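You operate a simulated robot arm through the tools that you are given. There is no shell and no other tool. Be economical: measure what you need, move in short steps, check, and stop when the job is done.

Carry out the task below with a simulated two-armed robot. There is one attempt and no reset: what you move stays moved.

## Task
Wipe up the spill on the dining table top with the napkin and put it back.

Only the result counts: the job must be done as asked and must still hold three seconds after the hand-in. Knocking over, shifting, dropping, spilling or breaking anything else fails it. Flat cloth is picked up by pressing the open fingertips on it (5 to 10 N) and closing them slowly along it; thin cloth reads only 2 to 8 mm in the jaws.

## Robot
Two 7-joint arms with two-finger parallel grippers on one trunk, on a base that drives. Base frame: it is fixed to the floor where the robot stands at the start and does not move with it; the origin is under the middle of the robot, x ahead of it, y to its left, z up; the surface under the hand at the start is at about z = 750. Lengths are in mm, angles in degrees, forces in N, time in s.
The left shoulder is at the start at [50, 168, 1057], the right one opposite. With the tool pointing down near the work surface each hand reaches from about 200 to 660 mm from the robot's upright axis, wherever it stands, measured 20 degrees to its own side. Payload 1.57 kg a hand.
The TCP of each hand is the grasp point between the finger pads, 30 mm short of the fingertips. In the tool frame z runs along the fingers and y along their closing line. Largest opening 80 mm; finger width 17, thickness 12; the body of the gripper, 40 by 82 mm, starts 80 mm behind the TCP.
Orientation is told as [roll, pitch, yaw] about the base's x, y, z axes, in that order, counted from this pose: with the fingers straight down and closing along the base's y, the tool's x points along the base's -x, its y along +y and its z along -z.

## Interface
- The arms move only by the tool apply_moves. It takes "left_increments", "right_increments" or both (then of equal length, played together; a hand with none holds still); each is a list of rows, each a list of 7 numbers: the shift along the tool's x, y, z in units of 25 mm (1.0 is 25 mm), then the turn, a rotation vector about the tool's x, y, z in units of 6 degrees (1.0 is 6 degrees), then the opening in per cent of the stroke, from 0 (shut) to 100 (fully open). In form: [[x, y, z, ax, ay, az, gripper], ...]. A call has 1 to 10 rows; each row shifts and turns the commanded pose from where the row before left it, along the tool's axes as they then stand. A call with a number of a shift or a turn outside -1 to 1 is refused whole. Rows are played at 5 a second. More than 50 mm and 8.6 degrees between two rows, or a gripper value outside its range, and nothing of the call is played. A pose out of reach is approached as far as the arm can. The call stops where the force on the tool passes 40 N (or 10 N more than at its start, if that is more) or the arm is blocked; 0.2 s more then pass. Each finger travels about 45 mm/s and halts on what it meets, pressing with about 39 N; the grip force reading is that of the motor and also rises with nothing between the fingers. The clock runs only during rows and for 0.2 s after the last one: add rows that do not move to give the fingers time. It gives the time, the measured TCP pose, the force on the tool (base axes), the opening and the grip force at its end, in the units of the frame above (readings bear some noise), with the torque about the TCP (base axes, N m) and any sound that the robot's microphone picked up, and new pictures: "views" is both (left out), scene, wrist or none (wrist: the cameras of the hands that moved).
- Cameras (640 x 400 px; columns grow to the right, rows downward): "scene" is now at [124.1, 2.7, 1263.3]; the picture's right is [0.02, -1.00, 0.00], its down [-0.61, -0.01, -0.79] and it looks along [0.79, 0.02, -0.61] (base axes); focal length 288 px, centre (320, 200). "left" rides on the left gripper at [72, 7, -122] in its tool frame; the picture's right is [-0.09, 1.00, 0.00], its down [-0.84, -0.08, -0.54] and it looks along [-0.54, -0.05, 0.84] (tool axes); focal length 238 px, centre (320, 200). "right" rides on the right gripper at [72, -7, -122] in its tool frame; the picture's right is [0.09, 1.00, 0.00], its down [-0.84, 0.08, -0.54] and it looks along [-0.54, 0.05, 0.84] (tool axes); focal length 238 px, centre (320, 200). There is no depth. A picture from a camera that has moved, and an enlarged one, comes with that camera's place and axes in the base frame and with its lens.
- raise_lower(by): slides the trunk up (or, below 0, down) by that many mm; the arms and the scene camera ride with it, the base frame stays. It gives what a move gives, with no picture.
- steer(legs): drives the robot by 1 to 6 legs, each [ahead, left, turn to the left] in mm, mm and degrees, along the robot's own axes; the way and the turn of a leg run together, so that a leg with both is an arc; at most 1500 mm and 180 degrees a leg. The arms and the cameras ride along, it lands a little off, and it stops where it bumps. It gives what a move gives, and a new picture of the scene camera.
- pan_tilt(pan, tilt): turns the head with the scene camera to pan (to the left, within 80 degrees either way) and tilt (down, from -29 to 69), counted from straight ahead of the robot. It gives what a move gives, and a new picture of the scene camera.
- close_up(camera, box): a new picture of the part [left, top, right, bottom] of that camera's present view, enlarged. No time passes.
- hand_in(): hands the job in; it is judged then, once.

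Work in short steps. Places have to be worked out from the pictures, the camera data and where the tool is seen: move nearer, look again, correct. Check each grasp and each placing, and mend what went wrong. You have 120 turns and 260 pictures in all, those below and enlarged ones among them. Open the grippers and draw the arms clear of the work before you hand the job in, unless the task says otherwise; then end with one line.

The tools are called after "Call:" as a command line: name --argument value ..., lists and objects as JSON in quotes. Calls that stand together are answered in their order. apply_moves: Moves the arms, as the interface text tells. Its arguments: {"type":"object","properties":{"left_increments":{"type":"array","items":{"type":"array","items":{"type":"number"}}},"right_increments":{"type":"array","items":{"type":"array","items":{"type":"number"}}},"views":{"type":"string","enum":["both","scene","wrist","none"]}},"required":[]} The other tools are called the same way: raise_lower (by) slides the trunk up or down; steer (legs) drives the base; pan_tilt (pan, tilt) turns the head that bears the scene camera; close_up (camera, box) takes an enlarged picture of a part of a camera's view; hand_in () hands the job in.

At the start:

```text
t: 0.0
left_position: [477.4, 308.7, 992.5]
left_ee_rot: [-0.1, 0.0, 0.0]
left_contact_force: [0.3, -0.1, 0.1]
left_moment: [0.02, -0.01, 0.02]
left_gripper_width: 80.3
left_grasp_force: 0.0
right_position: [469.1, -65.9, 961.6]
right_ee_rot: [0.0, 0.0, 0.0]
right_contact_force: [-0.4, -0.2, 0.1]
right_moment: [0.02, -0.02, 0.0]
right_gripper_width: 80.1
right_grasp_force: 0.2
trunk travel left (down, up): [-225.0, 218.0]
robot x, y, heading: [1.7, -0.5, 0.1]
head pan, tilt: [1.1, 37.9]
```

scene: 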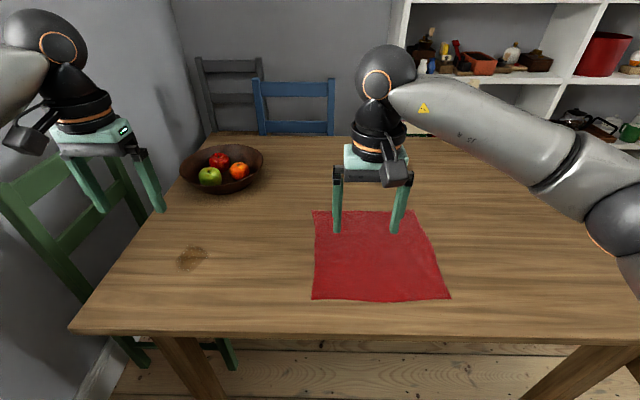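
right: 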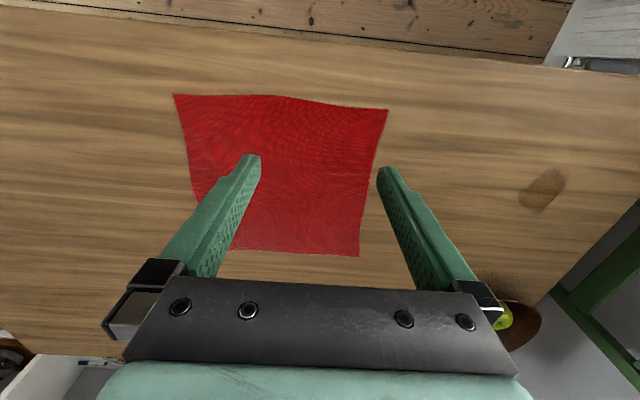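
left: 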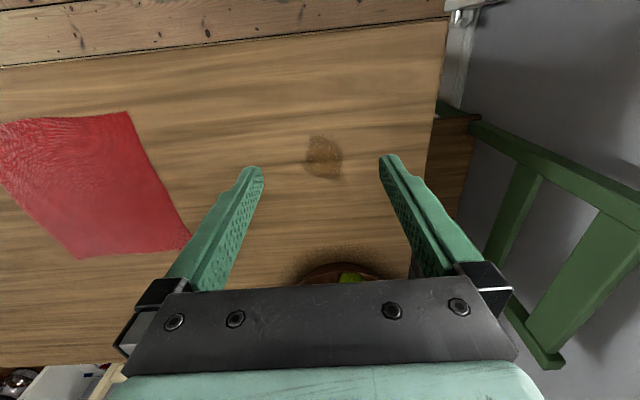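

The napkin spans about x 465–739, y −252…35, and the spill is near (560, 308). I'll bring both hands over the napkin's left and right margins, so both can hold it flat when I carry it.

Call:
apply_moves --left_increments '[[-0.41, -1, 0.3, 0, 0, 0, 50], [-0.41, -1, 0.3, 0, 0, 0, 50], [-0.41, -1, 0.3, 0, 0, 0, 50], [-0.41, -1, 0.3, 0, 0, 0, 50], [-0.41, -1, 0.3, 0, 0, 0, 50], [-0.41, -1, 0.3, 0, 0, 0, 50], [-0.41, -1, 0.3, 0, 0, 0, 50], [-0.41, -1, 0.3, 0, 0, 0, 50], [-0.41, -1, 0.3, 0, 0, 0, 50], [-0.41, -1, 0.3, 0, 0, 0, 50]]' --right_increments '[[-0.444, -0.6, 0.3, 0, 0, 0, 50], [-0.444, -0.6, 0.3, 0, 0, 0, 50], [-0.444, -0.6, 0.3, 0, 0, 0, 50], [-0.444, -0.6, 0.3, 0, 0, 0, 50], [-0.444, -0.6, 0.3, 0, 0, 0, 50], [-0.444, -0.6, 0.3, 0, 0, 0, 50], [-0.444, -0.6, 0.3, 0, 0, 0, 50], [-0.444, -0.6, 0.3, 0, 0, 0, 50], [-0.444, -0.6, 0.3, 0, 0, 0, 50], [-0.444, -0.6, 0.3, 0, 0, 0, 50]]'

```text
t: 2.2
left_position: [578.3, 57.5, 917.5]
left_ee_rot: [0.0, 0.0, 0.0]
left_contact_force: [0.2, 0.3, 1.1]
left_moment: [-0.02, 0.01, 0.02]
left_gripper_width: 40.1
left_grasp_force: 0.0
right_position: [578.4, -213.5, 887.3]
right_ee_rot: [0.0, 0.0, 0.0]
right_contact_force: [-0.2, 0.6, 0.5]
right_moment: [0.02, 0.02, -0.01]
right_gripper_width: 40.0
right_grasp_force: 0.1
trunk travel left (down, up): [-225.0, 218.0]
robot x, y, heading: [2.5, -2.7, -0.0]
head pan, tilt: [1.1, 37.9]
camera scene: at [124.1, 2.3, 1263.3], right [0.02, -1.0, 0.0], down [-0.61, -0.01, -0.79], along [0.79, 0.02, -0.61], focal length 288 px, centre (320, 200)
camera right: at [506.4, -221.9, 1010.0], right [-0.09, 1.0, 0.0], down [0.84, 0.08, 0.54], along [0.54, 0.05, -0.84], focal length 238 px, centre (320, 200)
camera left: at [506.2, 63.6, 1038.3], right [0.09, 1.0, 0.0], down [0.84, -0.08, 0.54], along [0.54, -0.05, -0.84], focal length 238 px, centre (320, 200)
```

scene: 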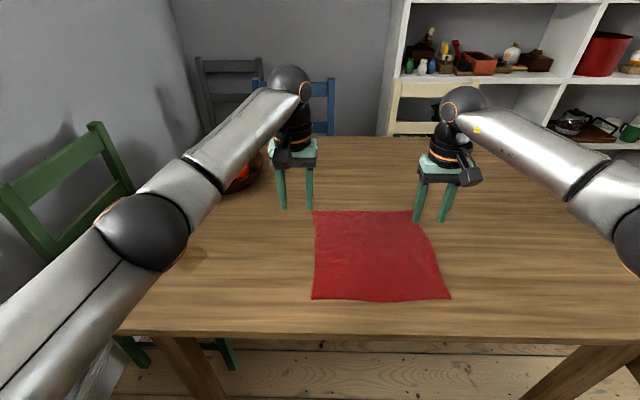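
right: 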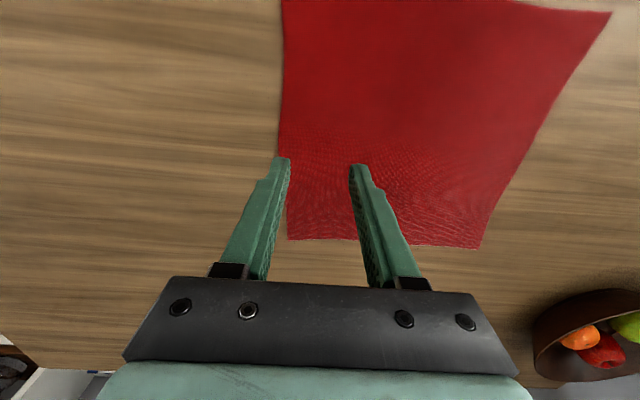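
left: 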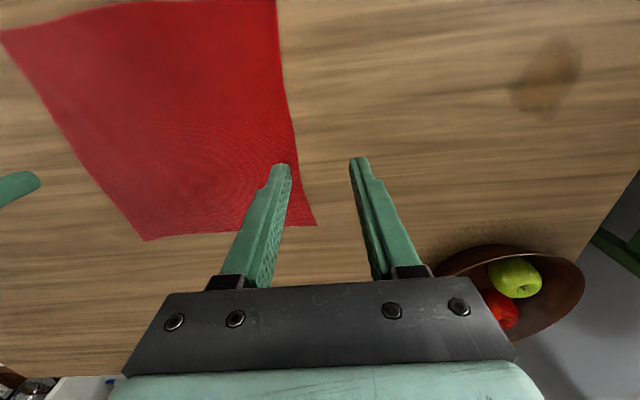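

Edges confirmed: left about y 25–35, right about y −258. I'm lowering both hands to just above the cloth, left at y −20 and right at y −205.

Call:
apply_moves --left_increments '[[0, -0.52, 0.78, 0, 0, 0, 50], [0, -0.52, 0.78, 0, 0, 0, 50], [0, -0.52, 0.78, 0, 0, 0, 50], [0, -0.52, 0.78, 0, 0, 0, 50], [0, -0.52, 0.78, 0, 0, 0, 50], [0, -0.52, 0.78, 0, 0, 0, 50]]' --right_increments '[[0, 0.057, 0.58, 0, 0, 0, 50], [0, 0.057, 0.58, 0, 0, 0, 50], [0, 0.057, 0.58, 0, 0, 0, 50], [0, 0.057, 0.58, 0, 0, 0, 50], [0, 0.057, 0.58, 0, 0, 0, 50], [0, 0.057, 0.58, 0, 0, 0, 50]]'

```text
t: 3.6
left_position: [573.1, -12.6, 797.9]
left_ee_rot: [0.0, 0.0, 0.1]
left_contact_force: [-0.7, 0.4, 0.7]
left_moment: [0.0, 0.01, 0.02]
left_gripper_width: 40.3
left_grasp_force: 0.1
left hand out of reach, approached as far as the arm can: row 6
right_position: [579.6, -205.4, 799.8]
right_ee_rot: [0.0, 0.1, 0.0]
right_contact_force: [0.0, 0.2, 0.4]
right_moment: [0.03, -0.01, 0.03]
right_gripper_width: 40.2
right_grasp_force: 0.1
trunk travel left (down, up): [-225.0, 218.0]
robot x, y, heading: [-1.6, -0.2, -0.0]
head pan, tilt: [1.1, 37.9]
camera scene: at [124.2, 2.7, 1263.3], right [0.02, -1.0, 0.0], down [-0.61, -0.01, -0.79], along [0.79, 0.02, -0.61], focal length 288 px, centre (320, 200)
camera right: at [507.0, -213.4, 922.1], right [-0.09, 1.0, 0.0], down [0.84, 0.08, 0.54], along [0.54, 0.05, -0.84], focal length 238 px, centre (320, 200)
camera left: at [499.2, -7.5, 920.3], right [0.09, 1.0, 0.0], down [0.84, -0.08, 0.54], along [0.54, -0.05, -0.84], focal length 238 px, centre (320, 200)
```

scene: 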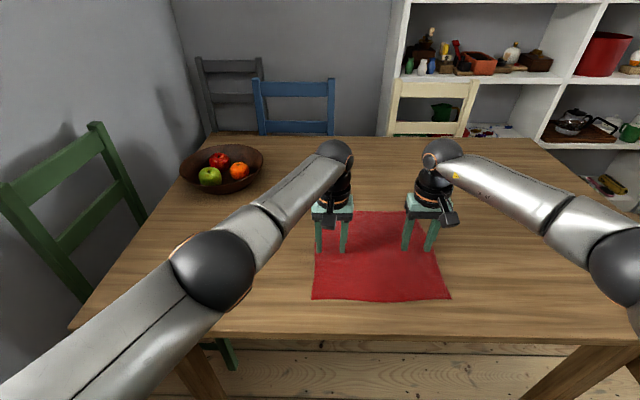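
right: 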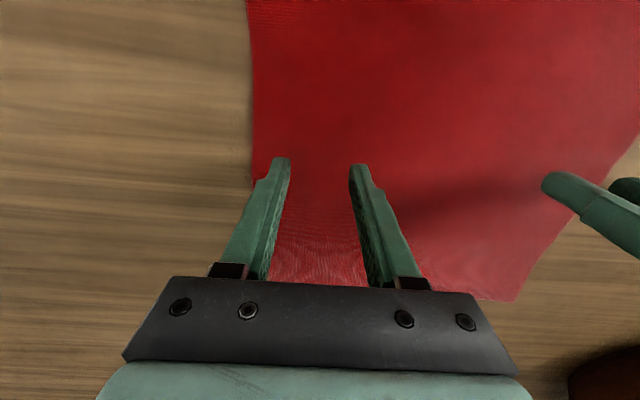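
left: 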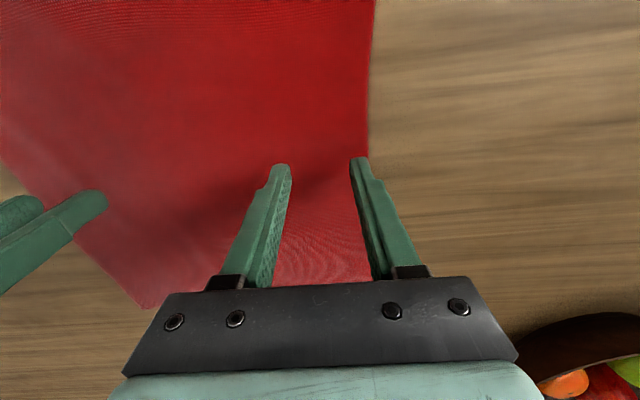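

The left hand hit its reach limit at x 578, so I'll shift both grips back to x ≈ 560. That also brings them closer to the cloth.

Call:
apply_moves --left_increments '[[0.72, 0, 0, 0, 0, 0, 50], [0, 0, 0.6, 0, 0, 0, 50], [0, 0, 0, 0, 0, 0, 50]]' --right_increments '[[0.72, 0, 0, 0, 0, 0, 50], [0, 0, 0.6, 0, 0, 0, 50], [0, 0, 0, 0, 0, 0, 50]]' --views "none"

```text
t: 4.4
left_position: [554.8, -14.6, 782.8]
left_ee_rot: [0.0, -0.1, -0.1]
left_contact_force: [0.2, 0.2, -0.4]
left_moment: [-0.01, -0.01, -0.03]
left_gripper_width: 39.8
left_grasp_force: 0.0
right_position: [561.7, -207.8, 784.4]
right_ee_rot: [0.0, 0.0, 0.0]
right_contact_force: [0.0, 0.8, -0.2]
right_moment: [0.03, -0.02, -0.01]
right_gripper_width: 40.2
right_grasp_force: 0.0
trunk travel left (down, up): [-225.0, 218.0]
robot x, y, heading: [2.4, 0.6, 0.0]
head pan, tilt: [1.1, 37.9]
```

Next I'll press down in small steps to find contact at about 5–10 N.

Call:
apply_moves --left_increments '[[0, 0, 0.1, 0, 0, 0, 50], [0, 0, 0.06, 0, 0, 0, 50], [0, 0, 0, 0, 0, 0, 50]]' --right_increments '[[0, 0, 0.1, 0, 0, 0, 50], [0, 0, 0.08, 0, 0, 0, 50], [0, 0, 0, 0, 0, 0, 50]]' --views "wrist"

```text
t: 5.2
left_position: [554.0, -13.4, 781.6]
left_ee_rot: [0.0, -0.1, 0.0]
left_contact_force: [0.2, -1.3, 4.3]
left_moment: [0.12, -0.03, -0.02]
left_gripper_width: 39.6
left_grasp_force: 0.0
right_position: [561.1, -207.2, 781.1]
right_ee_rot: [0.1, -0.1, 0.0]
right_contact_force: [-0.9, 0.2, 3.9]
right_moment: [-0.01, 0.0, 0.02]
right_gripper_width: 40.0
right_grasp_force: 0.0
trunk travel left (down, up): [-225.0, 218.0]
robot x, y, heading: [-4.1, 2.8, -0.1]
head pan, tilt: [1.1, 37.9]
camera right: at [489.3, -215.0, 903.7], right [-0.09, 1.0, 0.0], down [0.84, 0.08, 0.54], along [0.54, 0.05, -0.84], focal length 238 px, centre (320, 200)
camera left: at [481.0, -7.3, 902.8], right [0.09, 1.0, 0.0], down [0.84, -0.08, 0.54], along [0.54, -0.05, -0.84], focal length 238 px, centre (320, 200)
```

right: 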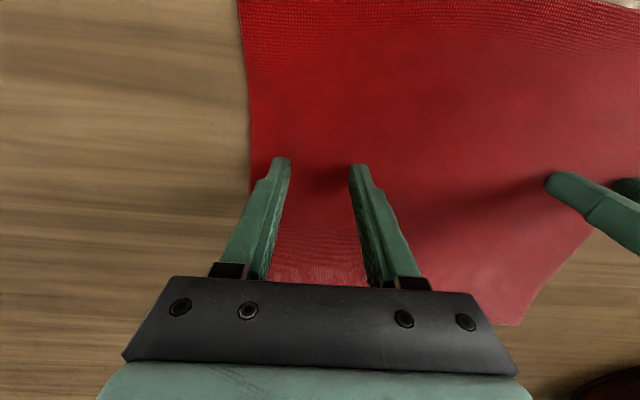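
left: 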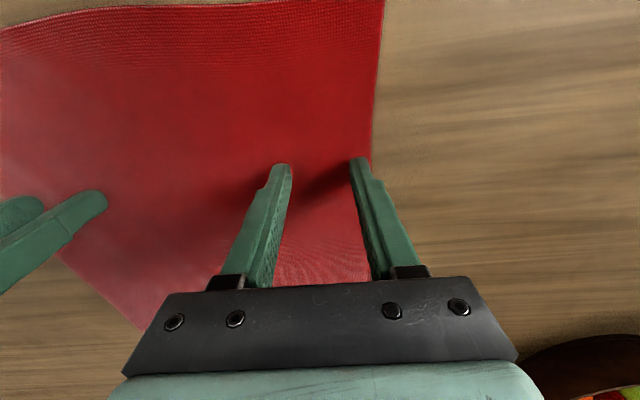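

Both hands touch at about 4 N, so I'll press slightly more and close slowly.

Call:
apply_moves --left_increments '[[0, 0, 0.06, 0, 0, 0, 50], [0, 0, 0, 0, 0, 0, 44], [0, 0, 0, 0, 0, 0, 38], [0, 0, 0, 0, 0, 0, 32], [0, 0, 0, 0, 0, 0, 26], [0, 0, 0, 0, 0, 0, 20], [0, 0, 0, 0, 0, 0, 14], [0, 0, 0, 0, 0, 0, 8], [0, 0, 0, 0, 0, 0, 0], [0, 0, 0, 0, 0, 0, 0]]' --right_increments '[[0, 0, 0.06, 0, 0, 0, 50], [0, 0, 0, 0, 0, 0, 44], [0, 0, 0, 0, 0, 0, 38], [0, 0, 0, 0, 0, 0, 32], [0, 0, 0, 0, 0, 0, 26], [0, 0, 0, 0, 0, 0, 20], [0, 0, 0, 0, 0, 0, 14], [0, 0, 0, 0, 0, 0, 8], [0, 0, 0, 0, 0, 0, 0], [0, 0, 0, 0, 0, 0, 0]]'

```text
t: 7.4
left_position: [554.0, -11.8, 781.6]
left_ee_rot: [-0.1, -0.1, 0.2]
left_contact_force: [-0.2, 1.7, 8.7]
left_moment: [0.11, 0.04, 0.03]
left_gripper_width: 0.0
left_grasp_force: 21.2
right_position: [561.7, -205.4, 780.6]
right_ee_rot: [0.0, -0.2, 0.1]
right_contact_force: [0.4, 3.3, 19.2]
right_moment: [0.11, 0.01, 0.0]
right_gripper_width: 2.1
right_grasp_force: 24.2
trunk travel left (down, up): [-225.0, 218.0]
robot x, y, heading: [1.9, -0.1, 0.1]
head pan, tilt: [1.1, 37.9]
camera scene: at [121.6, 3.7, 1263.7], right [0.02, -1.0, 0.0], down [-0.61, -0.01, -0.79], along [0.79, 0.01, -0.61], focal length 288 px, centre (320, 200)
camera right: at [488.3, -213.7, 903.5], right [-0.09, 1.0, 0.0], down [0.83, 0.08, 0.55], along [0.54, 0.05, -0.84], focal length 238 px, centre (320, 200)
camera left: at [480.2, -6.5, 902.7], right [0.09, 1.0, 0.0], down [0.84, -0.08, 0.54], along [0.54, -0.05, -0.84], focal length 238 px, centre (320, 200)
```

scene: 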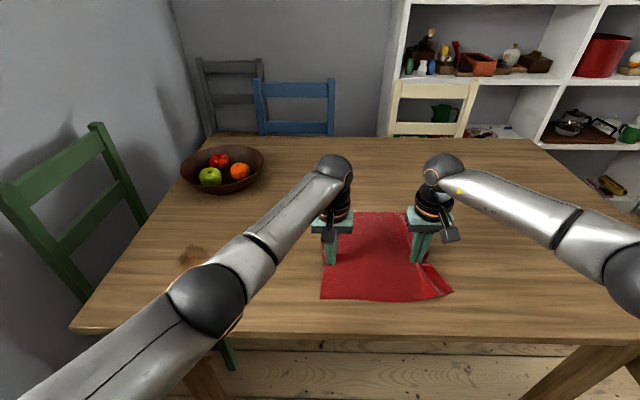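
right: 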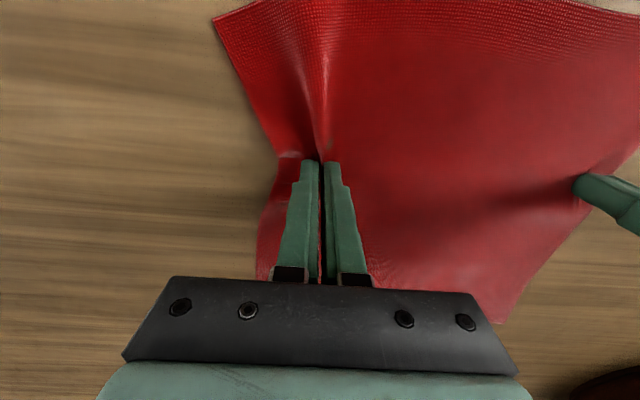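
left: 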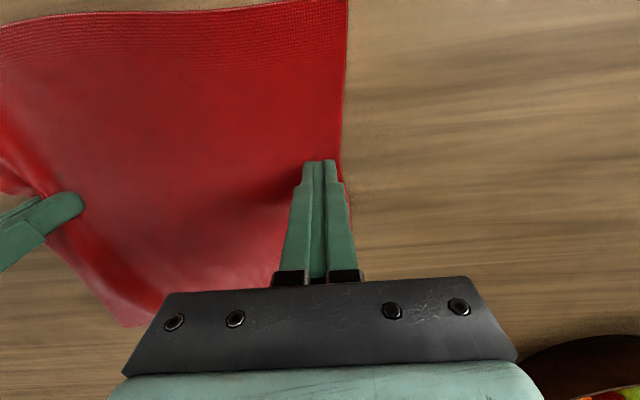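

The right hand gripped cloth (2.1 mm), but the left slipped shut at the edge. I'll lift the left, move it 30 mm inward, open it and press again.

Call:
apply_moves --left_increments '[[0, 0, -0.4, 0, 0, 0, 0], [0, -0.6, 0, 0, 0, 0, 50], [0, -0.6, 0, 0, 0, 0, 50], [0, 0, 0, 0, 0, 0, 50], [0, 0, 0.3, 0, 0, 0, 50], [0, 0, 0.14, 0, 0, 0, 50], [0, 0, 0, 0, 0, 0, 50]]' --right_increments '[[0, 0, -0.08, 0, 0, 0, 0], [0, 0, 0, 0, 0, 0, 0], [0, 0, 0, 0, 0, 0, 0], [0, 0, 0, 0, 0, 0, 0], [0, 0, 0, 0, 0, 0, 0], [0, 0, 0, 0, 0, 0, 0], [0, 0, 0, 0, 0, 0, 0]]' --views "wrist"

```text
t: 9.0
left_position: [554.0, -44.6, 780.9]
left_ee_rot: [-0.1, -0.2, 0.0]
left_contact_force: [-1.0, 0.1, 6.5]
left_moment: [0.16, 0.05, 0.01]
left_gripper_width: 40.3
left_grasp_force: 0.1
right_position: [561.3, -206.7, 781.5]
right_ee_rot: [-0.1, 0.0, 0.0]
right_contact_force: [-0.5, 2.4, 6.5]
right_moment: [0.06, 0.02, -0.01]
right_gripper_width: 2.2
right_grasp_force: 23.0
trunk travel left (down, up): [-225.0, 218.0]
robot x, y, heading: [0.6, 0.3, 0.1]
head pan, tilt: [1.1, 37.9]
camera right: at [489.0, -214.5, 903.7], right [-0.09, 1.0, 0.0], down [0.84, 0.08, 0.54], along [0.54, 0.05, -0.84], focal length 238 px, centre (320, 200)
camera left: at [481.5, -36.9, 902.6], right [0.09, 1.0, 0.0], down [0.84, -0.08, 0.54], along [0.54, -0.05, -0.84], focal length 238 px, centre (320, 200)
```

right: 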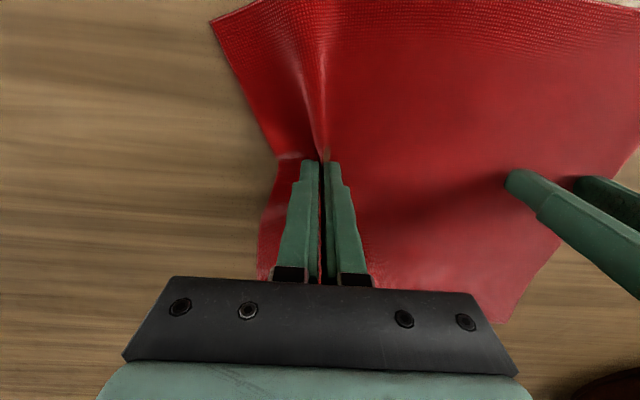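
left: 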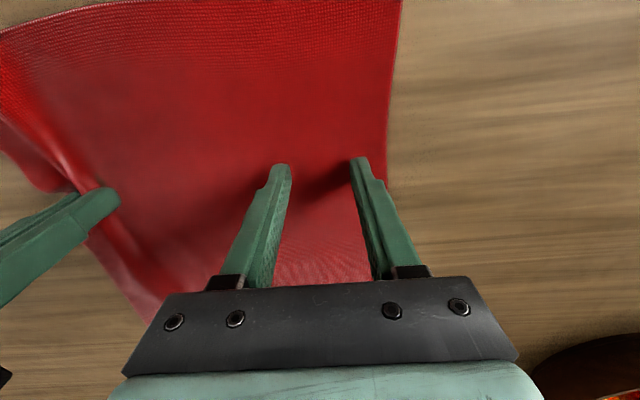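

The left fingers now sit inside the edge at 6.5 N. I'm closing slowly with a little more press.

Call:
apply_moves --left_increments '[[0, 0, 0.06, 0, 0, 0, 50], [0, 0, 0, 0, 0, 0, 44], [0, 0, 0, 0, 0, 0, 38], [0, 0, 0.02, 0, 0, 0, 32], [0, 0, 0, 0, 0, 0, 26], [0, 0, 0.02, 0, 0, 0, 20], [0, 0, 0, 0, 0, 0, 14], [0, 0, 0, 0, 0, 0, 8], [0, 0, 0, 0, 0, 0, 0], [0, 0, 0, 0, 0, 0, 0]]' --views "wrist"

```text
t: 11.2
left_position: [555.4, -43.9, 781.8]
left_ee_rot: [-0.1, -0.6, 0.0]
left_contact_force: [0.5, -1.4, 30.1]
left_moment: [0.06, 0.07, 0.05]
left_gripper_width: 1.9
left_grasp_force: 23.3
right_position: [560.3, -206.7, 782.1]
right_ee_rot: [0.0, -0.2, 0.1]
right_contact_force: [-0.6, 4.5, 0.2]
right_moment: [0.15, -0.01, -0.01]
right_gripper_width: 1.9
right_grasp_force: 23.8
trunk travel left (down, up): [-225.0, 218.0]
robot x, y, heading: [0.8, 1.9, 0.2]
head pan, tilt: [1.1, 37.9]
camera left: at [480.7, -37.9, 902.0], right [0.09, 1.0, 0.0], down [0.83, -0.08, 0.55], along [0.55, -0.05, -0.83], focal length 238 px, centre (320, 200)
```

left: 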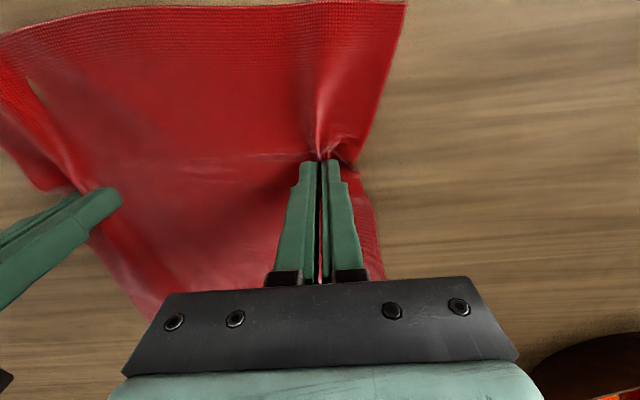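

Both hands hold cloth (1.9 mm each). The right arm couldn't reach far enough left from here, so I'll drive the base sideways part of the way. I'm lifting slightly and checking the floor to the left first.

Call:
apply_moves --left_increments '[[0, 0, -0.4, 0, 0, 0, 0], [0, 0, -0.4, 0, 0, 0, 0], [0, 0, 0, 0, 0, 0, 0]]' --right_increments '[[0, 0, -0.4, 0, 0, 0, 0], [0, 0, -0.4, 0, 0, 0, 0], [0, 0, 0, 0, 0, 0, 0]]' --views "scene"

Call:
pan_tilt --pan 75 --tilt 50

```text
t: 12.0
left_position: [552.3, -44.3, 795.8]
left_ee_rot: [0.0, 0.1, 0.1]
left_contact_force: [0.2, -4.6, 0.3]
left_moment: [-0.13, -0.04, 0.03]
left_gripper_width: 1.6
left_grasp_force: 24.1
right_position: [563.5, -206.3, 800.1]
right_ee_rot: [0.0, -0.1, -0.1]
right_contact_force: [-0.3, 4.8, -0.1]
right_moment: [0.15, 0.0, -0.02]
right_gripper_width: 2.0
right_grasp_force: 23.8
trunk travel left (down, up): [-225.0, 218.0]
robot x, y, heading: [-0.1, 2.0, 0.1]
head pan, tilt: [1.1, 37.9]
camera scene: at [124.0, 2.7, 1263.2], right [0.02, -1.0, 0.0], down [-0.61, -0.01, -0.79], along [0.79, 0.02, -0.61], focal length 288 px, centre (320, 200)
```

scene: 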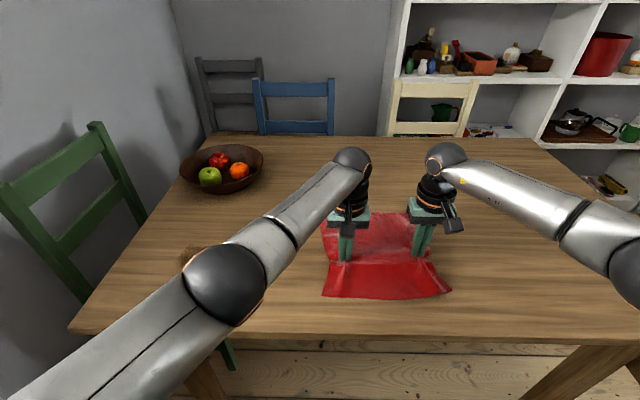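

```text
t: 13.5
left_position: [553.1, -45.9, 795.3]
left_ee_rot: [0.0, 0.0, 0.1]
left_contact_force: [-0.6, -4.6, 0.8]
left_moment: [-0.15, -0.01, 0.04]
left_gripper_width: 1.6
left_grasp_force: 23.4
right_position: [563.4, -205.7, 799.4]
right_ee_rot: [0.0, 0.1, 0.0]
right_contact_force: [-0.5, 4.6, 0.1]
right_moment: [0.15, 0.01, -0.02]
right_gripper_width: 1.8
right_grasp_force: 23.7
trunk travel left (down, up): [-225.0, 218.0]
robot x, y, heading: [-0.6, -1.7, -0.2]
head pan, tilt: [75.0, 50.0]
camera scene: at [57.7, 75.4, 1246.0], right [0.97, -0.26, 0.0], down [-0.2, -0.74, -0.64], along [0.17, 0.62, -0.77], focal length 288 px, centre (320, 200)
```

scene: 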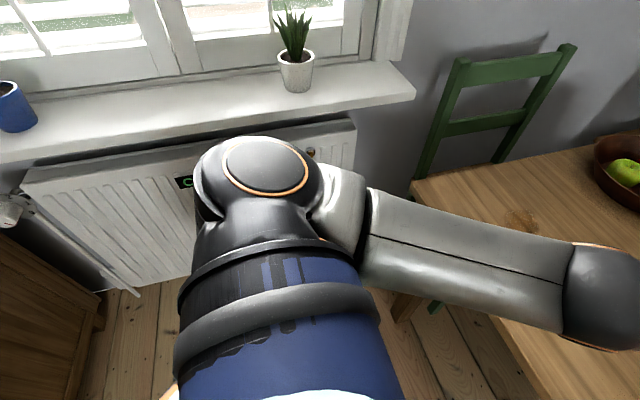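

The floor is clear to the radiator at y ≈ 750. I'm driving 150 mm left with the cloth held, and turning the head back.

Call:
steer --legs '[[0, 150, 0]]'

Call:
pan_tilt --pan 5 --tilt 42

```text
t: 15.4
left_position: [553.1, 107.3, 795.5]
left_ee_rot: [0.0, -0.1, 0.4]
left_contact_force: [0.7, -4.7, 0.2]
left_moment: [-0.16, 0.0, -0.01]
left_gripper_width: 1.9
left_grasp_force: 23.4
right_position: [564.3, -52.9, 801.3]
right_ee_rot: [0.0, 0.0, 0.5]
right_contact_force: [-0.7, 4.5, 0.6]
right_moment: [0.16, 0.01, -0.04]
right_gripper_width: 1.9
right_grasp_force: 23.9
trunk travel left (down, up): [-225.0, 218.0]
robot x, y, heading: [1.4, 148.9, 0.4]
head pan, tilt: [75.0, 50.0]
camera scene: at [56.7, 224.0, 1245.9], right [0.97, -0.25, 0.0], down [-0.19, -0.74, -0.64], along [0.16, 0.62, -0.77], focal length 288 px, centre (320, 200)
```

scene: 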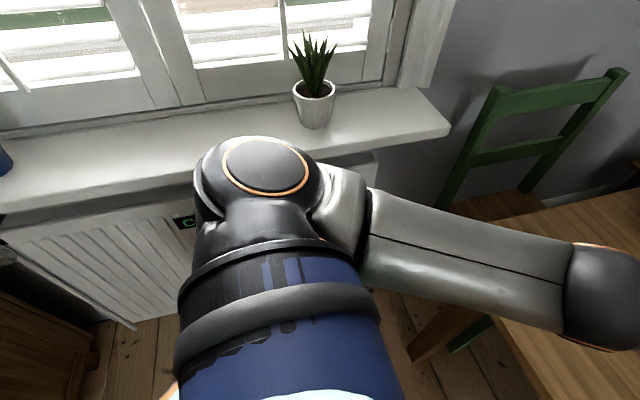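

```text
t: 16.8
left_position: [553.6, 106.6, 795.7]
left_ee_rot: [-0.2, 0.1, 0.3]
left_contact_force: [0.7, -4.6, 0.3]
left_moment: [-0.1, -0.02, 0.04]
left_gripper_width: 1.9
left_grasp_force: 23.6
right_position: [564.0, -53.4, 800.5]
right_ee_rot: [0.0, 0.0, 0.4]
right_contact_force: [-0.8, 3.7, -0.5]
right_moment: [0.15, 0.03, -0.06]
right_gripper_width: 1.8
right_grasp_force: 23.7
trunk travel left (down, up): [-225.0, 218.0]
robot x, y, heading: [-0.7, 150.3, 0.3]
head pan, tilt: [5.0, 42.0]
camera scene: at [120.5, 157.2, 1257.2], right [0.09, -1.0, 0.0], down [-0.67, -0.06, -0.74], along [0.74, 0.07, -0.67], focal length 288 px, centre (320, 200)
```

scene: 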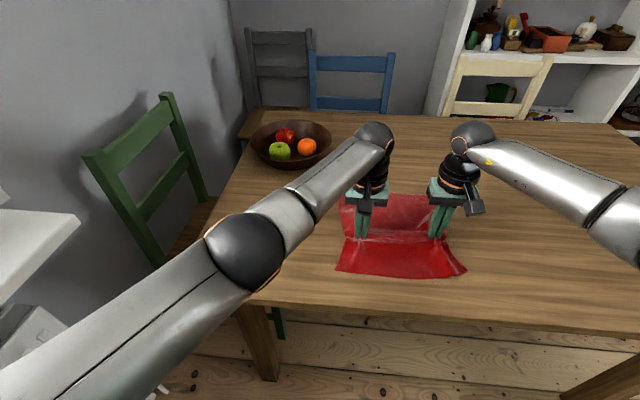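

The cloth travelled flat. Now I'm moving both arms 150 mm left, up to the spill's near side.

Call:
apply_moves --left_increments '[[0, 1, 0, 0, 0, 0, 0], [0, 1, 0, 0, 0, 0, 0], [0, 1, 0, 0, 0, 0, 0], [0, 1, 0, 0, 0, 0, 0], [0, 1, 0, 0, 0, 0, 0], [0, 1, 0, 0, 0, 0, 0], [0, 0, 0, 0, 0, 0, 0]]' --right_increments '[[0, 1, 0, 0, 0, 0, 0], [0, 1, 0, 0, 0, 0, 0], [0, 1, 0, 0, 0, 0, 0], [0, 1, 0, 0, 0, 0, 0], [0, 1, 0, 0, 0, 0, 0], [0, 1, 0, 0, 0, 0, 0], [0, 0, 0, 0, 0, 0, 0]]'

```text
t: 18.4
left_position: [549.2, 257.1, 796.0]
left_ee_rot: [-0.2, 0.1, 0.4]
left_contact_force: [0.2, -3.1, 0.4]
left_moment: [-0.09, 0.0, 0.04]
left_gripper_width: 1.9
left_grasp_force: 23.3
right_position: [564.1, 97.1, 800.3]
right_ee_rot: [-0.1, 0.0, 0.4]
right_contact_force: [-0.4, 3.6, 0.1]
right_moment: [0.08, 0.01, -0.01]
right_gripper_width: 1.9
right_grasp_force: 24.1
trunk travel left (down, up): [-225.0, 218.0]
robot x, y, heading: [2.2, 148.0, 0.3]
head pan, tilt: [5.0, 42.0]
camera scene: at [120.5, 157.2, 1257.2], right [0.09, -1.0, 0.0], down [-0.67, -0.06, -0.74], along [0.74, 0.07, -0.67], focal length 288 px, centre (320, 200)
camera right: at [491.3, 88.8, 923.3], right [-0.1, 1.0, 0.0], down [0.84, 0.08, 0.54], along [0.54, 0.05, -0.84], focal length 238 px, centre (320, 200)
camera left: at [475.9, 263.5, 917.7], right [0.08, 1.0, 0.0], down [0.84, -0.07, 0.54], along [0.54, -0.05, -0.84], focal length 238 px, centre (320, 200)
```

scene: 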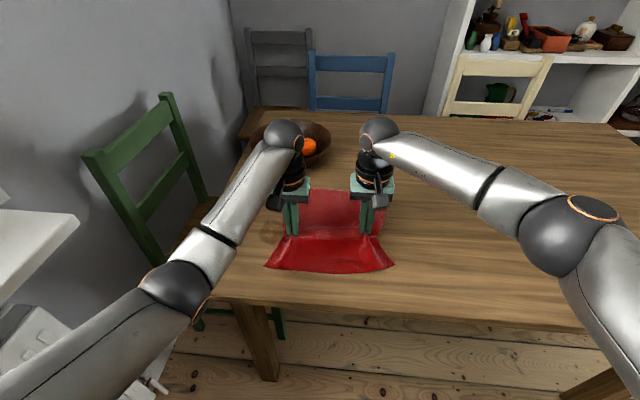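
right: 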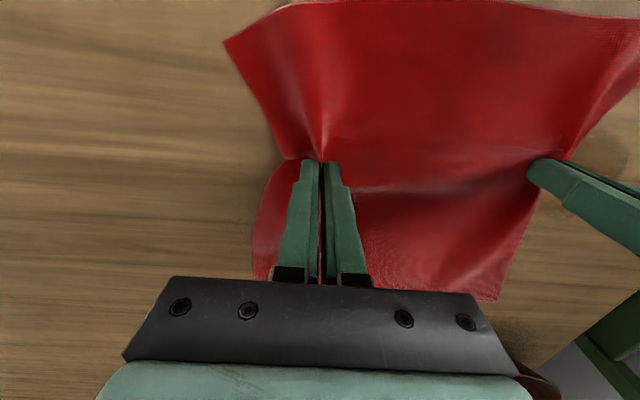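
left: 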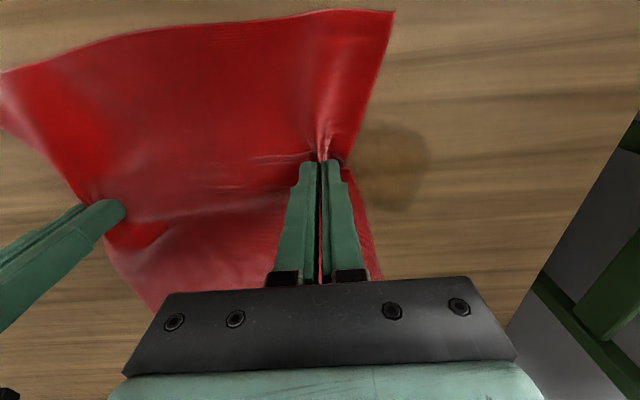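

The spill shows at about x 523–600, y 277–343, right beside the left grip. I'll set the left hand to x ≈ 528 and lower until the cloth presses on the table just short of the spill.

Call:
apply_moves --left_increments '[[0.84, 0, 0, 0, 0, 0, 0], [0, 0, 0.4, 0, 0, 0, 0], [0, 0, 0.2, 0, 0, 0, 0], [0, 0, 0.06, 0, 0, 0, 0], [0, 0, 0, 0, 0, 0, 0]]' --right_increments '[[0.84, 0, 0, 0, 0, 0, 0], [0, 0, 0.4, 0, 0, 0, 0], [0, 0, 0.2, 0, 0, 0, 0], [0, 0, 0, 0, 0, 0, 0], [0, 0, 0, 0, 0, 0, 0]]' --views "none"

```text
t: 19.6
left_position: [529.3, 257.8, 781.0]
left_ee_rot: [-0.1, -0.2, 0.4]
left_contact_force: [-3.2, -2.1, 15.4]
left_moment: [-0.02, 0.14, 0.05]
left_gripper_width: 1.9
left_grasp_force: 23.5
right_position: [540.2, 95.5, 786.2]
right_ee_rot: [-0.1, -0.1, 0.3]
right_contact_force: [1.0, 3.6, 0.0]
right_moment: [0.11, 0.01, 0.0]
right_gripper_width: 1.7
right_grasp_force: 23.8
trunk travel left (down, up): [-225.0, 218.0]
robot x, y, heading: [-1.7, 144.1, 0.4]
head pan, tilt: [5.0, 42.0]
```

15 N is a good wiping pressure, so I'm making a first pass across the spill and back, 12 mm further in x.

Call:
apply_moves --left_increments '[[0, 0.85, 0, 0, 0, 0, 0], [0, 0.85, 0, 0, 0, 0, 0], [0, 0.85, 0, 0, 0, 0, 0], [0, 0.85, 0, 0, 0, 0, 0], [-0.5, 0, 0, 0, 0, 0, 0], [0, -0.85, 0, 0, 0, 0, 0], [0, -0.85, 0, 0, 0, 0, 0], [0, -0.85, 0, 0, 0, 0, 0], [0, -0.85, 0, 0, 0, 0, 0]]' --right_increments '[[0, 0.85, 0, 0, 0, 0, 0], [0, 0.85, 0, 0, 0, 0, 0], [0, 0.85, 0, 0, 0, 0, 0], [0, 0.85, 0, 0, 0, 0, 0], [-0.5, 0, 0, 0, 0, 0, 0], [0, -0.85, 0, 0, 0, 0, 0], [0, -0.85, 0, 0, 0, 0, 0], [0, -0.85, 0, 0, 0, 0, 0], [0, -0.85, 0, 0, 0, 0, 0]]'

```text
t: 21.6
left_position: [541.9, 255.5, 781.1]
left_ee_rot: [-0.1, -0.3, 0.4]
left_contact_force: [0.3, 1.6, 26.2]
left_moment: [0.11, 0.06, 0.01]
left_gripper_width: 1.9
left_grasp_force: 23.6
right_position: [552.0, 94.4, 787.2]
right_ee_rot: [-0.1, -0.1, 0.3]
right_contact_force: [-0.5, 6.3, -0.7]
right_moment: [0.13, 0.01, 0.01]
right_gripper_width: 2.0
right_grasp_force: 23.9
trunk travel left (down, up): [-225.0, 218.0]
robot x, y, heading: [1.0, 144.1, 0.2]
head pan, tilt: [5.0, 42.0]
camera scene: at [118.3, 157.3, 1257.6], right [0.09, -1.0, 0.0], down [-0.66, -0.06, -0.74], along [0.74, 0.07, -0.67], focal length 288 px, centre (320, 200)
camera right: at [480.3, 86.2, 910.2], right [-0.1, 1.0, 0.0], down [0.84, 0.08, 0.54], along [0.54, 0.05, -0.84], focal length 238 px, centre (320, 200)
camera left: at [469.1, 262.6, 902.3], right [0.08, 1.0, 0.0], down [0.83, -0.07, 0.55], along [0.55, -0.05, -0.84], focal length 238 px, centre (320, 200)
```

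scene: 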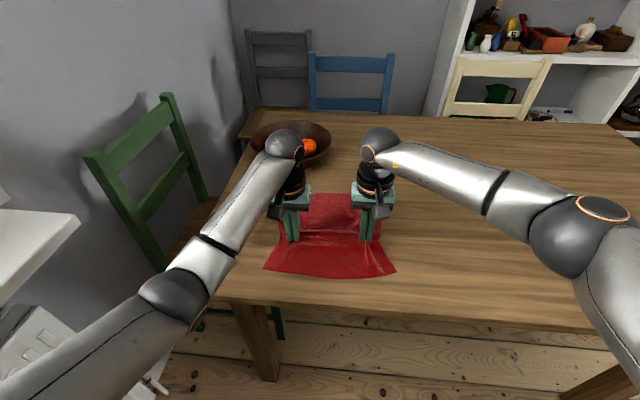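
right: 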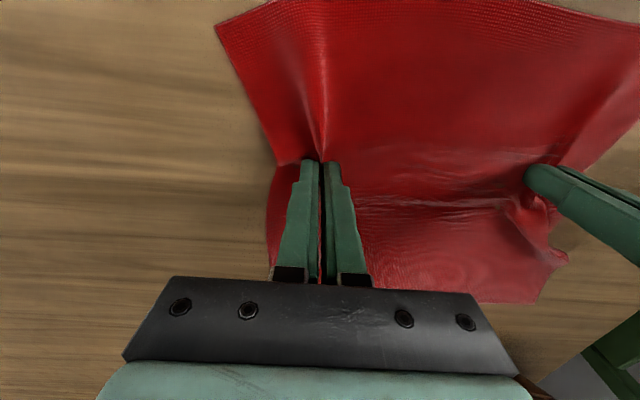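
left: 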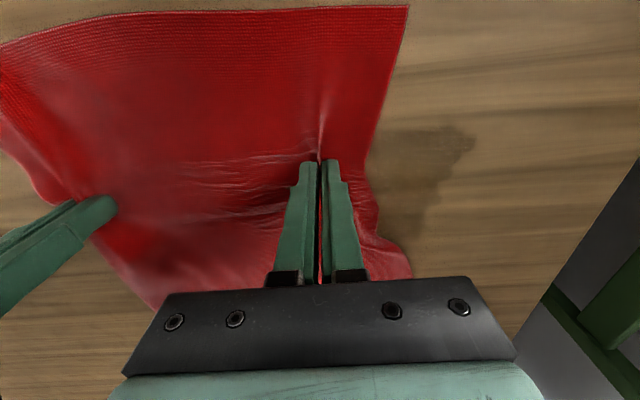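

The stain looks changed, so I'm zooming in for detail.

Call:
close_up --camera "left" --box '[340, 80, 520, 260]'

```text
2.22 times, centred on (430, 170) of left
camera zoom: at [469.1, 262.6, 902.3], right [0.08, 1.0, 0.0], down [0.83, -0.07, 0.55], along [0.55, -0.05, -0.84], focal length 530 px, centre (76, 267)
```

zoom: 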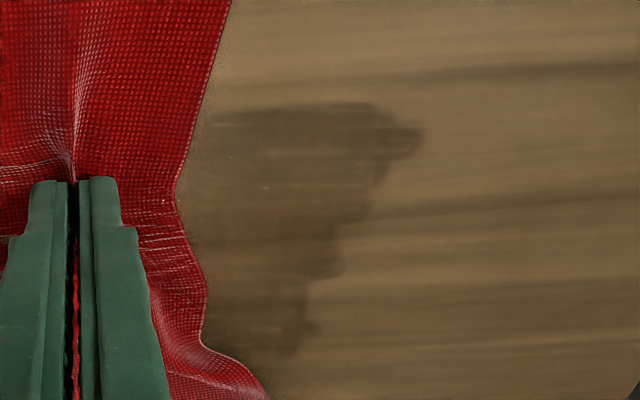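

The stain is lighter but smeared outward on the outbound stroke. I'll use inward strokes instead: lift, go past the outer edge, lower, then pull in over the spill.

Call:
apply_moves --left_increments '[[0.88, 0.2, -0.6, 0, 0, 0, 0], [0, 1, 0, 0, 0, 0, 0], [0, 1, 0, 0, 0, 0, 0], [0, 1, 0, 0, 0, 0, 0], [0, 1, 0, 0, 0, 0, 0], [0, 0, 0.58, 0, 0, 0, 0], [0, -1, 0, 0, 0, 0, 0], [0, -1, 0, 0, 0, 0, 0], [0, -1, 0, 0, 0, 0, 0], [0, -1, 0, 0, 0, 0, 0]]' --right_increments '[[0.88, 0.2, 0, 0, 0, 0, 0], [0, 1, 0, 0, 0, 0, 0], [0, 1, 0, 0, 0, 0, 0], [0, 1, 0, 0, 0, 0, 0], [0, 1, 0, 0, 0, 0, 0], [0, 0, 0, 0, 0, 0, 0], [0, -1, 0, 0, 0, 0, 0], [0, -1, 0, 0, 0, 0, 0], [0, -1, 0, 0, 0, 0, 0], [0, -1, 0, 0, 0, 0, 0]]' --views "wrist"

Call:
close_up --camera "left" --box '[340, 80, 520, 260]'

```text
t: 23.8
left_position: [519.5, 261.4, 780.9]
left_ee_rot: [0.0, 0.1, 0.4]
left_contact_force: [0.1, -4.8, 5.6]
left_moment: [-0.17, 0.01, 0.05]
left_gripper_width: 1.8
left_grasp_force: 23.8
right_position: [535.4, 100.5, 785.5]
right_ee_rot: [0.0, 0.0, 0.4]
right_contact_force: [-0.1, 4.0, -0.2]
right_moment: [0.13, -0.01, -0.04]
right_gripper_width: 1.9
right_grasp_force: 23.7
trunk travel left (down, up): [-225.0, 218.0]
robot x, y, heading: [-2.9, 151.8, 0.3]
head pan, tilt: [5.0, 42.0]
camera right: at [462.0, 91.5, 908.0], right [-0.1, 1.0, 0.0], down [0.84, 0.08, 0.54], along [0.54, 0.05, -0.84], focal length 238 px, centre (320, 200)
camera left: at [445.9, 266.6, 903.4], right [0.09, 1.0, 0.0], down [0.84, -0.07, 0.54], along [0.54, -0.05, -0.84], focal length 238 px, centre (320, 200)
```

right: 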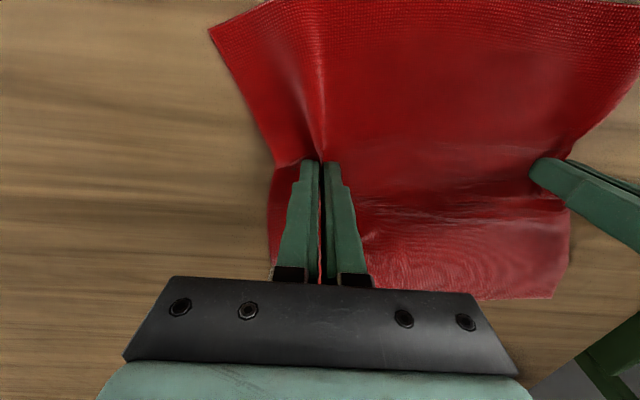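
left: 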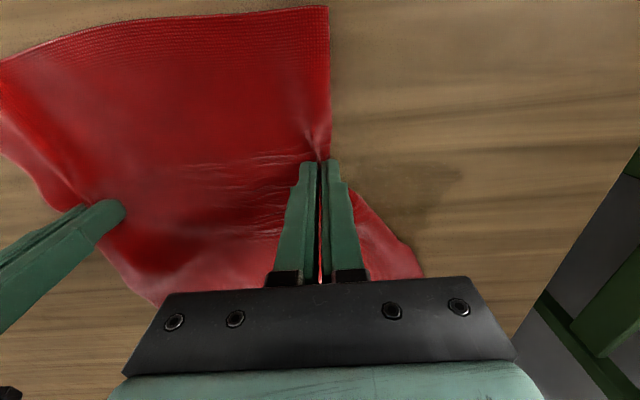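

```text
2.22 times, centred on (430, 170) of left
camera zoom: at [445.9, 266.6, 903.4], right [0.09, 1.0, 0.0], down [0.84, -0.07, 0.54], along [0.54, -0.05, -0.84], focal length 530 px, centre (76, 267)
```

zoom: 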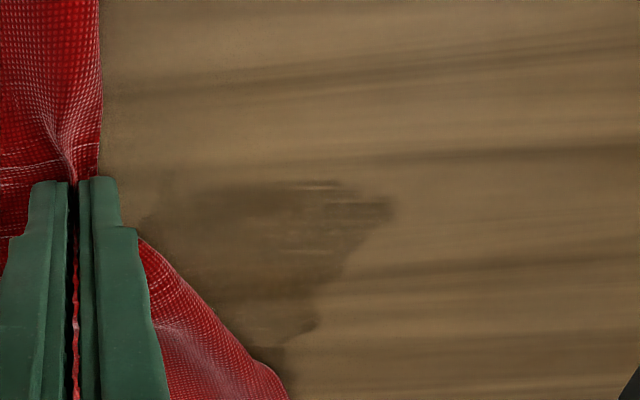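

Inward strokes are clearing it. I'll continue with the next rows at x ≈ 530 and 541, pressing slightly more.

Call:
apply_moves --left_increments '[[-0.4, 0, -0.6, 0, 0, 0, 0], [0, 1, 0, 0, 0, 0, 0], [0, 1, 0, 0, 0, 0, 0], [0, 1, 0, 0, 0, 0, 0], [0, 1, 0, 0, 0, 0, 0], [0, 0, 0.64, 0, 0, 0, 0], [0, -1, 0, 0, 0, 0, 0], [0, -1, 0, 0, 0, 0, 0], [0, -1, 0, 0, 0, 0, 0], [0, -1, 0, 0, 0, 0, 0]]' --right_increments '[[-0.4, 0, 0, 0, 0, 0, 0], [0, 1, 0, 0, 0, 0, 0], [0, 1, 0, 0, 0, 0, 0], [0, 1, 0, 0, 0, 0, 0], [0, 1, 0, 0, 0, 0, 0], [0, 0, 0, 0, 0, 0, 0], [0, -1, 0, 0, 0, 0, 0], [0, -1, 0, 0, 0, 0, 0], [0, -1, 0, 0, 0, 0, 0], [0, -1, 0, 0, 0, 0, 0]]' --views "none"

Call:
apply_moves --left_increments '[[-0.45, 0, -0.6, 0, 0, 0, 0], [0, 1, 0, 0, 0, 0, 0], [0, 1, 0, 0, 0, 0, 0], [0, 1, 0, 0, 0, 0, 0], [0, 1, 0, 0, 0, 0, 0], [0, 0, 0.6, 0, 0, 0, 0], [0, -1, 0, 0, 0, 0, 0], [0, -1, 0, 0, 0, 0, 0], [0, -1, 0, 0, 0, 0, 0], [0, -1, 0, 0, 0, 0, 0]]' --right_increments '[[-0.45, 0, 0, 0, 0, 0, 0], [0, 1, 0, 0, 0, 0, 0], [0, 1, 0, 0, 0, 0, 0], [0, 1, 0, 0, 0, 0, 0], [0, 1, 0, 0, 0, 0, 0], [0, 0, 0, 0, 0, 0, 0], [0, -1, 0, 0, 0, 0, 0], [0, -1, 0, 0, 0, 0, 0], [0, -1, 0, 0, 0, 0, 0], [0, -1, 0, 0, 0, 0, 0]]' --views "none"

Call:
close_up --camera "left" --box '[320, 80, 520, 260]'

```text
t: 26.0
left_position: [530.0, 261.5, 780.9]
left_ee_rot: [-0.1, -0.3, 0.5]
left_contact_force: [0.7, 4.5, 26.7]
left_moment: [0.07, 0.04, -0.02]
left_gripper_width: 1.8
left_grasp_force: 23.1
right_position: [539.6, 99.9, 785.6]
right_ee_rot: [0.1, -0.3, 0.4]
right_contact_force: [0.0, 2.8, 0.9]
right_moment: [0.08, 0.0, -0.05]
right_gripper_width: 2.0
right_grasp_force: 23.2
trunk travel left (down, up): [-225.0, 218.0]
robot x, y, heading: [-3.1, 147.3, 0.4]
head pan, tilt: [5.0, 42.0]
```

```text
t: 28.2
left_position: [544.9, 258.7, 781.7]
left_ee_rot: [0.0, -0.3, 0.4]
left_contact_force: [0.0, 3.4, 16.4]
left_moment: [0.04, 0.0, 0.02]
left_gripper_width: 1.7
left_grasp_force: 23.2
right_position: [551.9, 100.7, 788.1]
right_ee_rot: [0.0, -0.1, 0.2]
right_contact_force: [0.7, 0.8, -0.5]
right_moment: [0.01, -0.04, -0.05]
right_gripper_width: 2.0
right_grasp_force: 23.8
trunk travel left (down, up): [-225.0, 218.0]
robot x, y, heading: [-1.4, 148.0, 0.3]
head pan, tilt: [5.0, 42.0]
```

```text
2.22 times, centred on (420, 170) of left
camera zoom: at [470.5, 265.0, 903.0], right [0.08, 1.0, 0.0], down [0.83, -0.07, 0.55], along [0.54, -0.05, -0.84], focal length 530 px, centre (98, 267)
```

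zoom: 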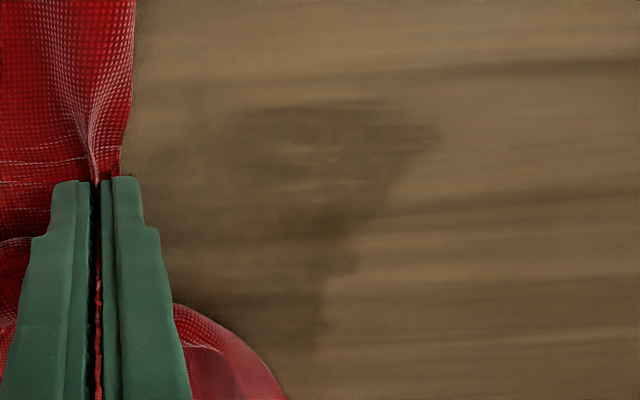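

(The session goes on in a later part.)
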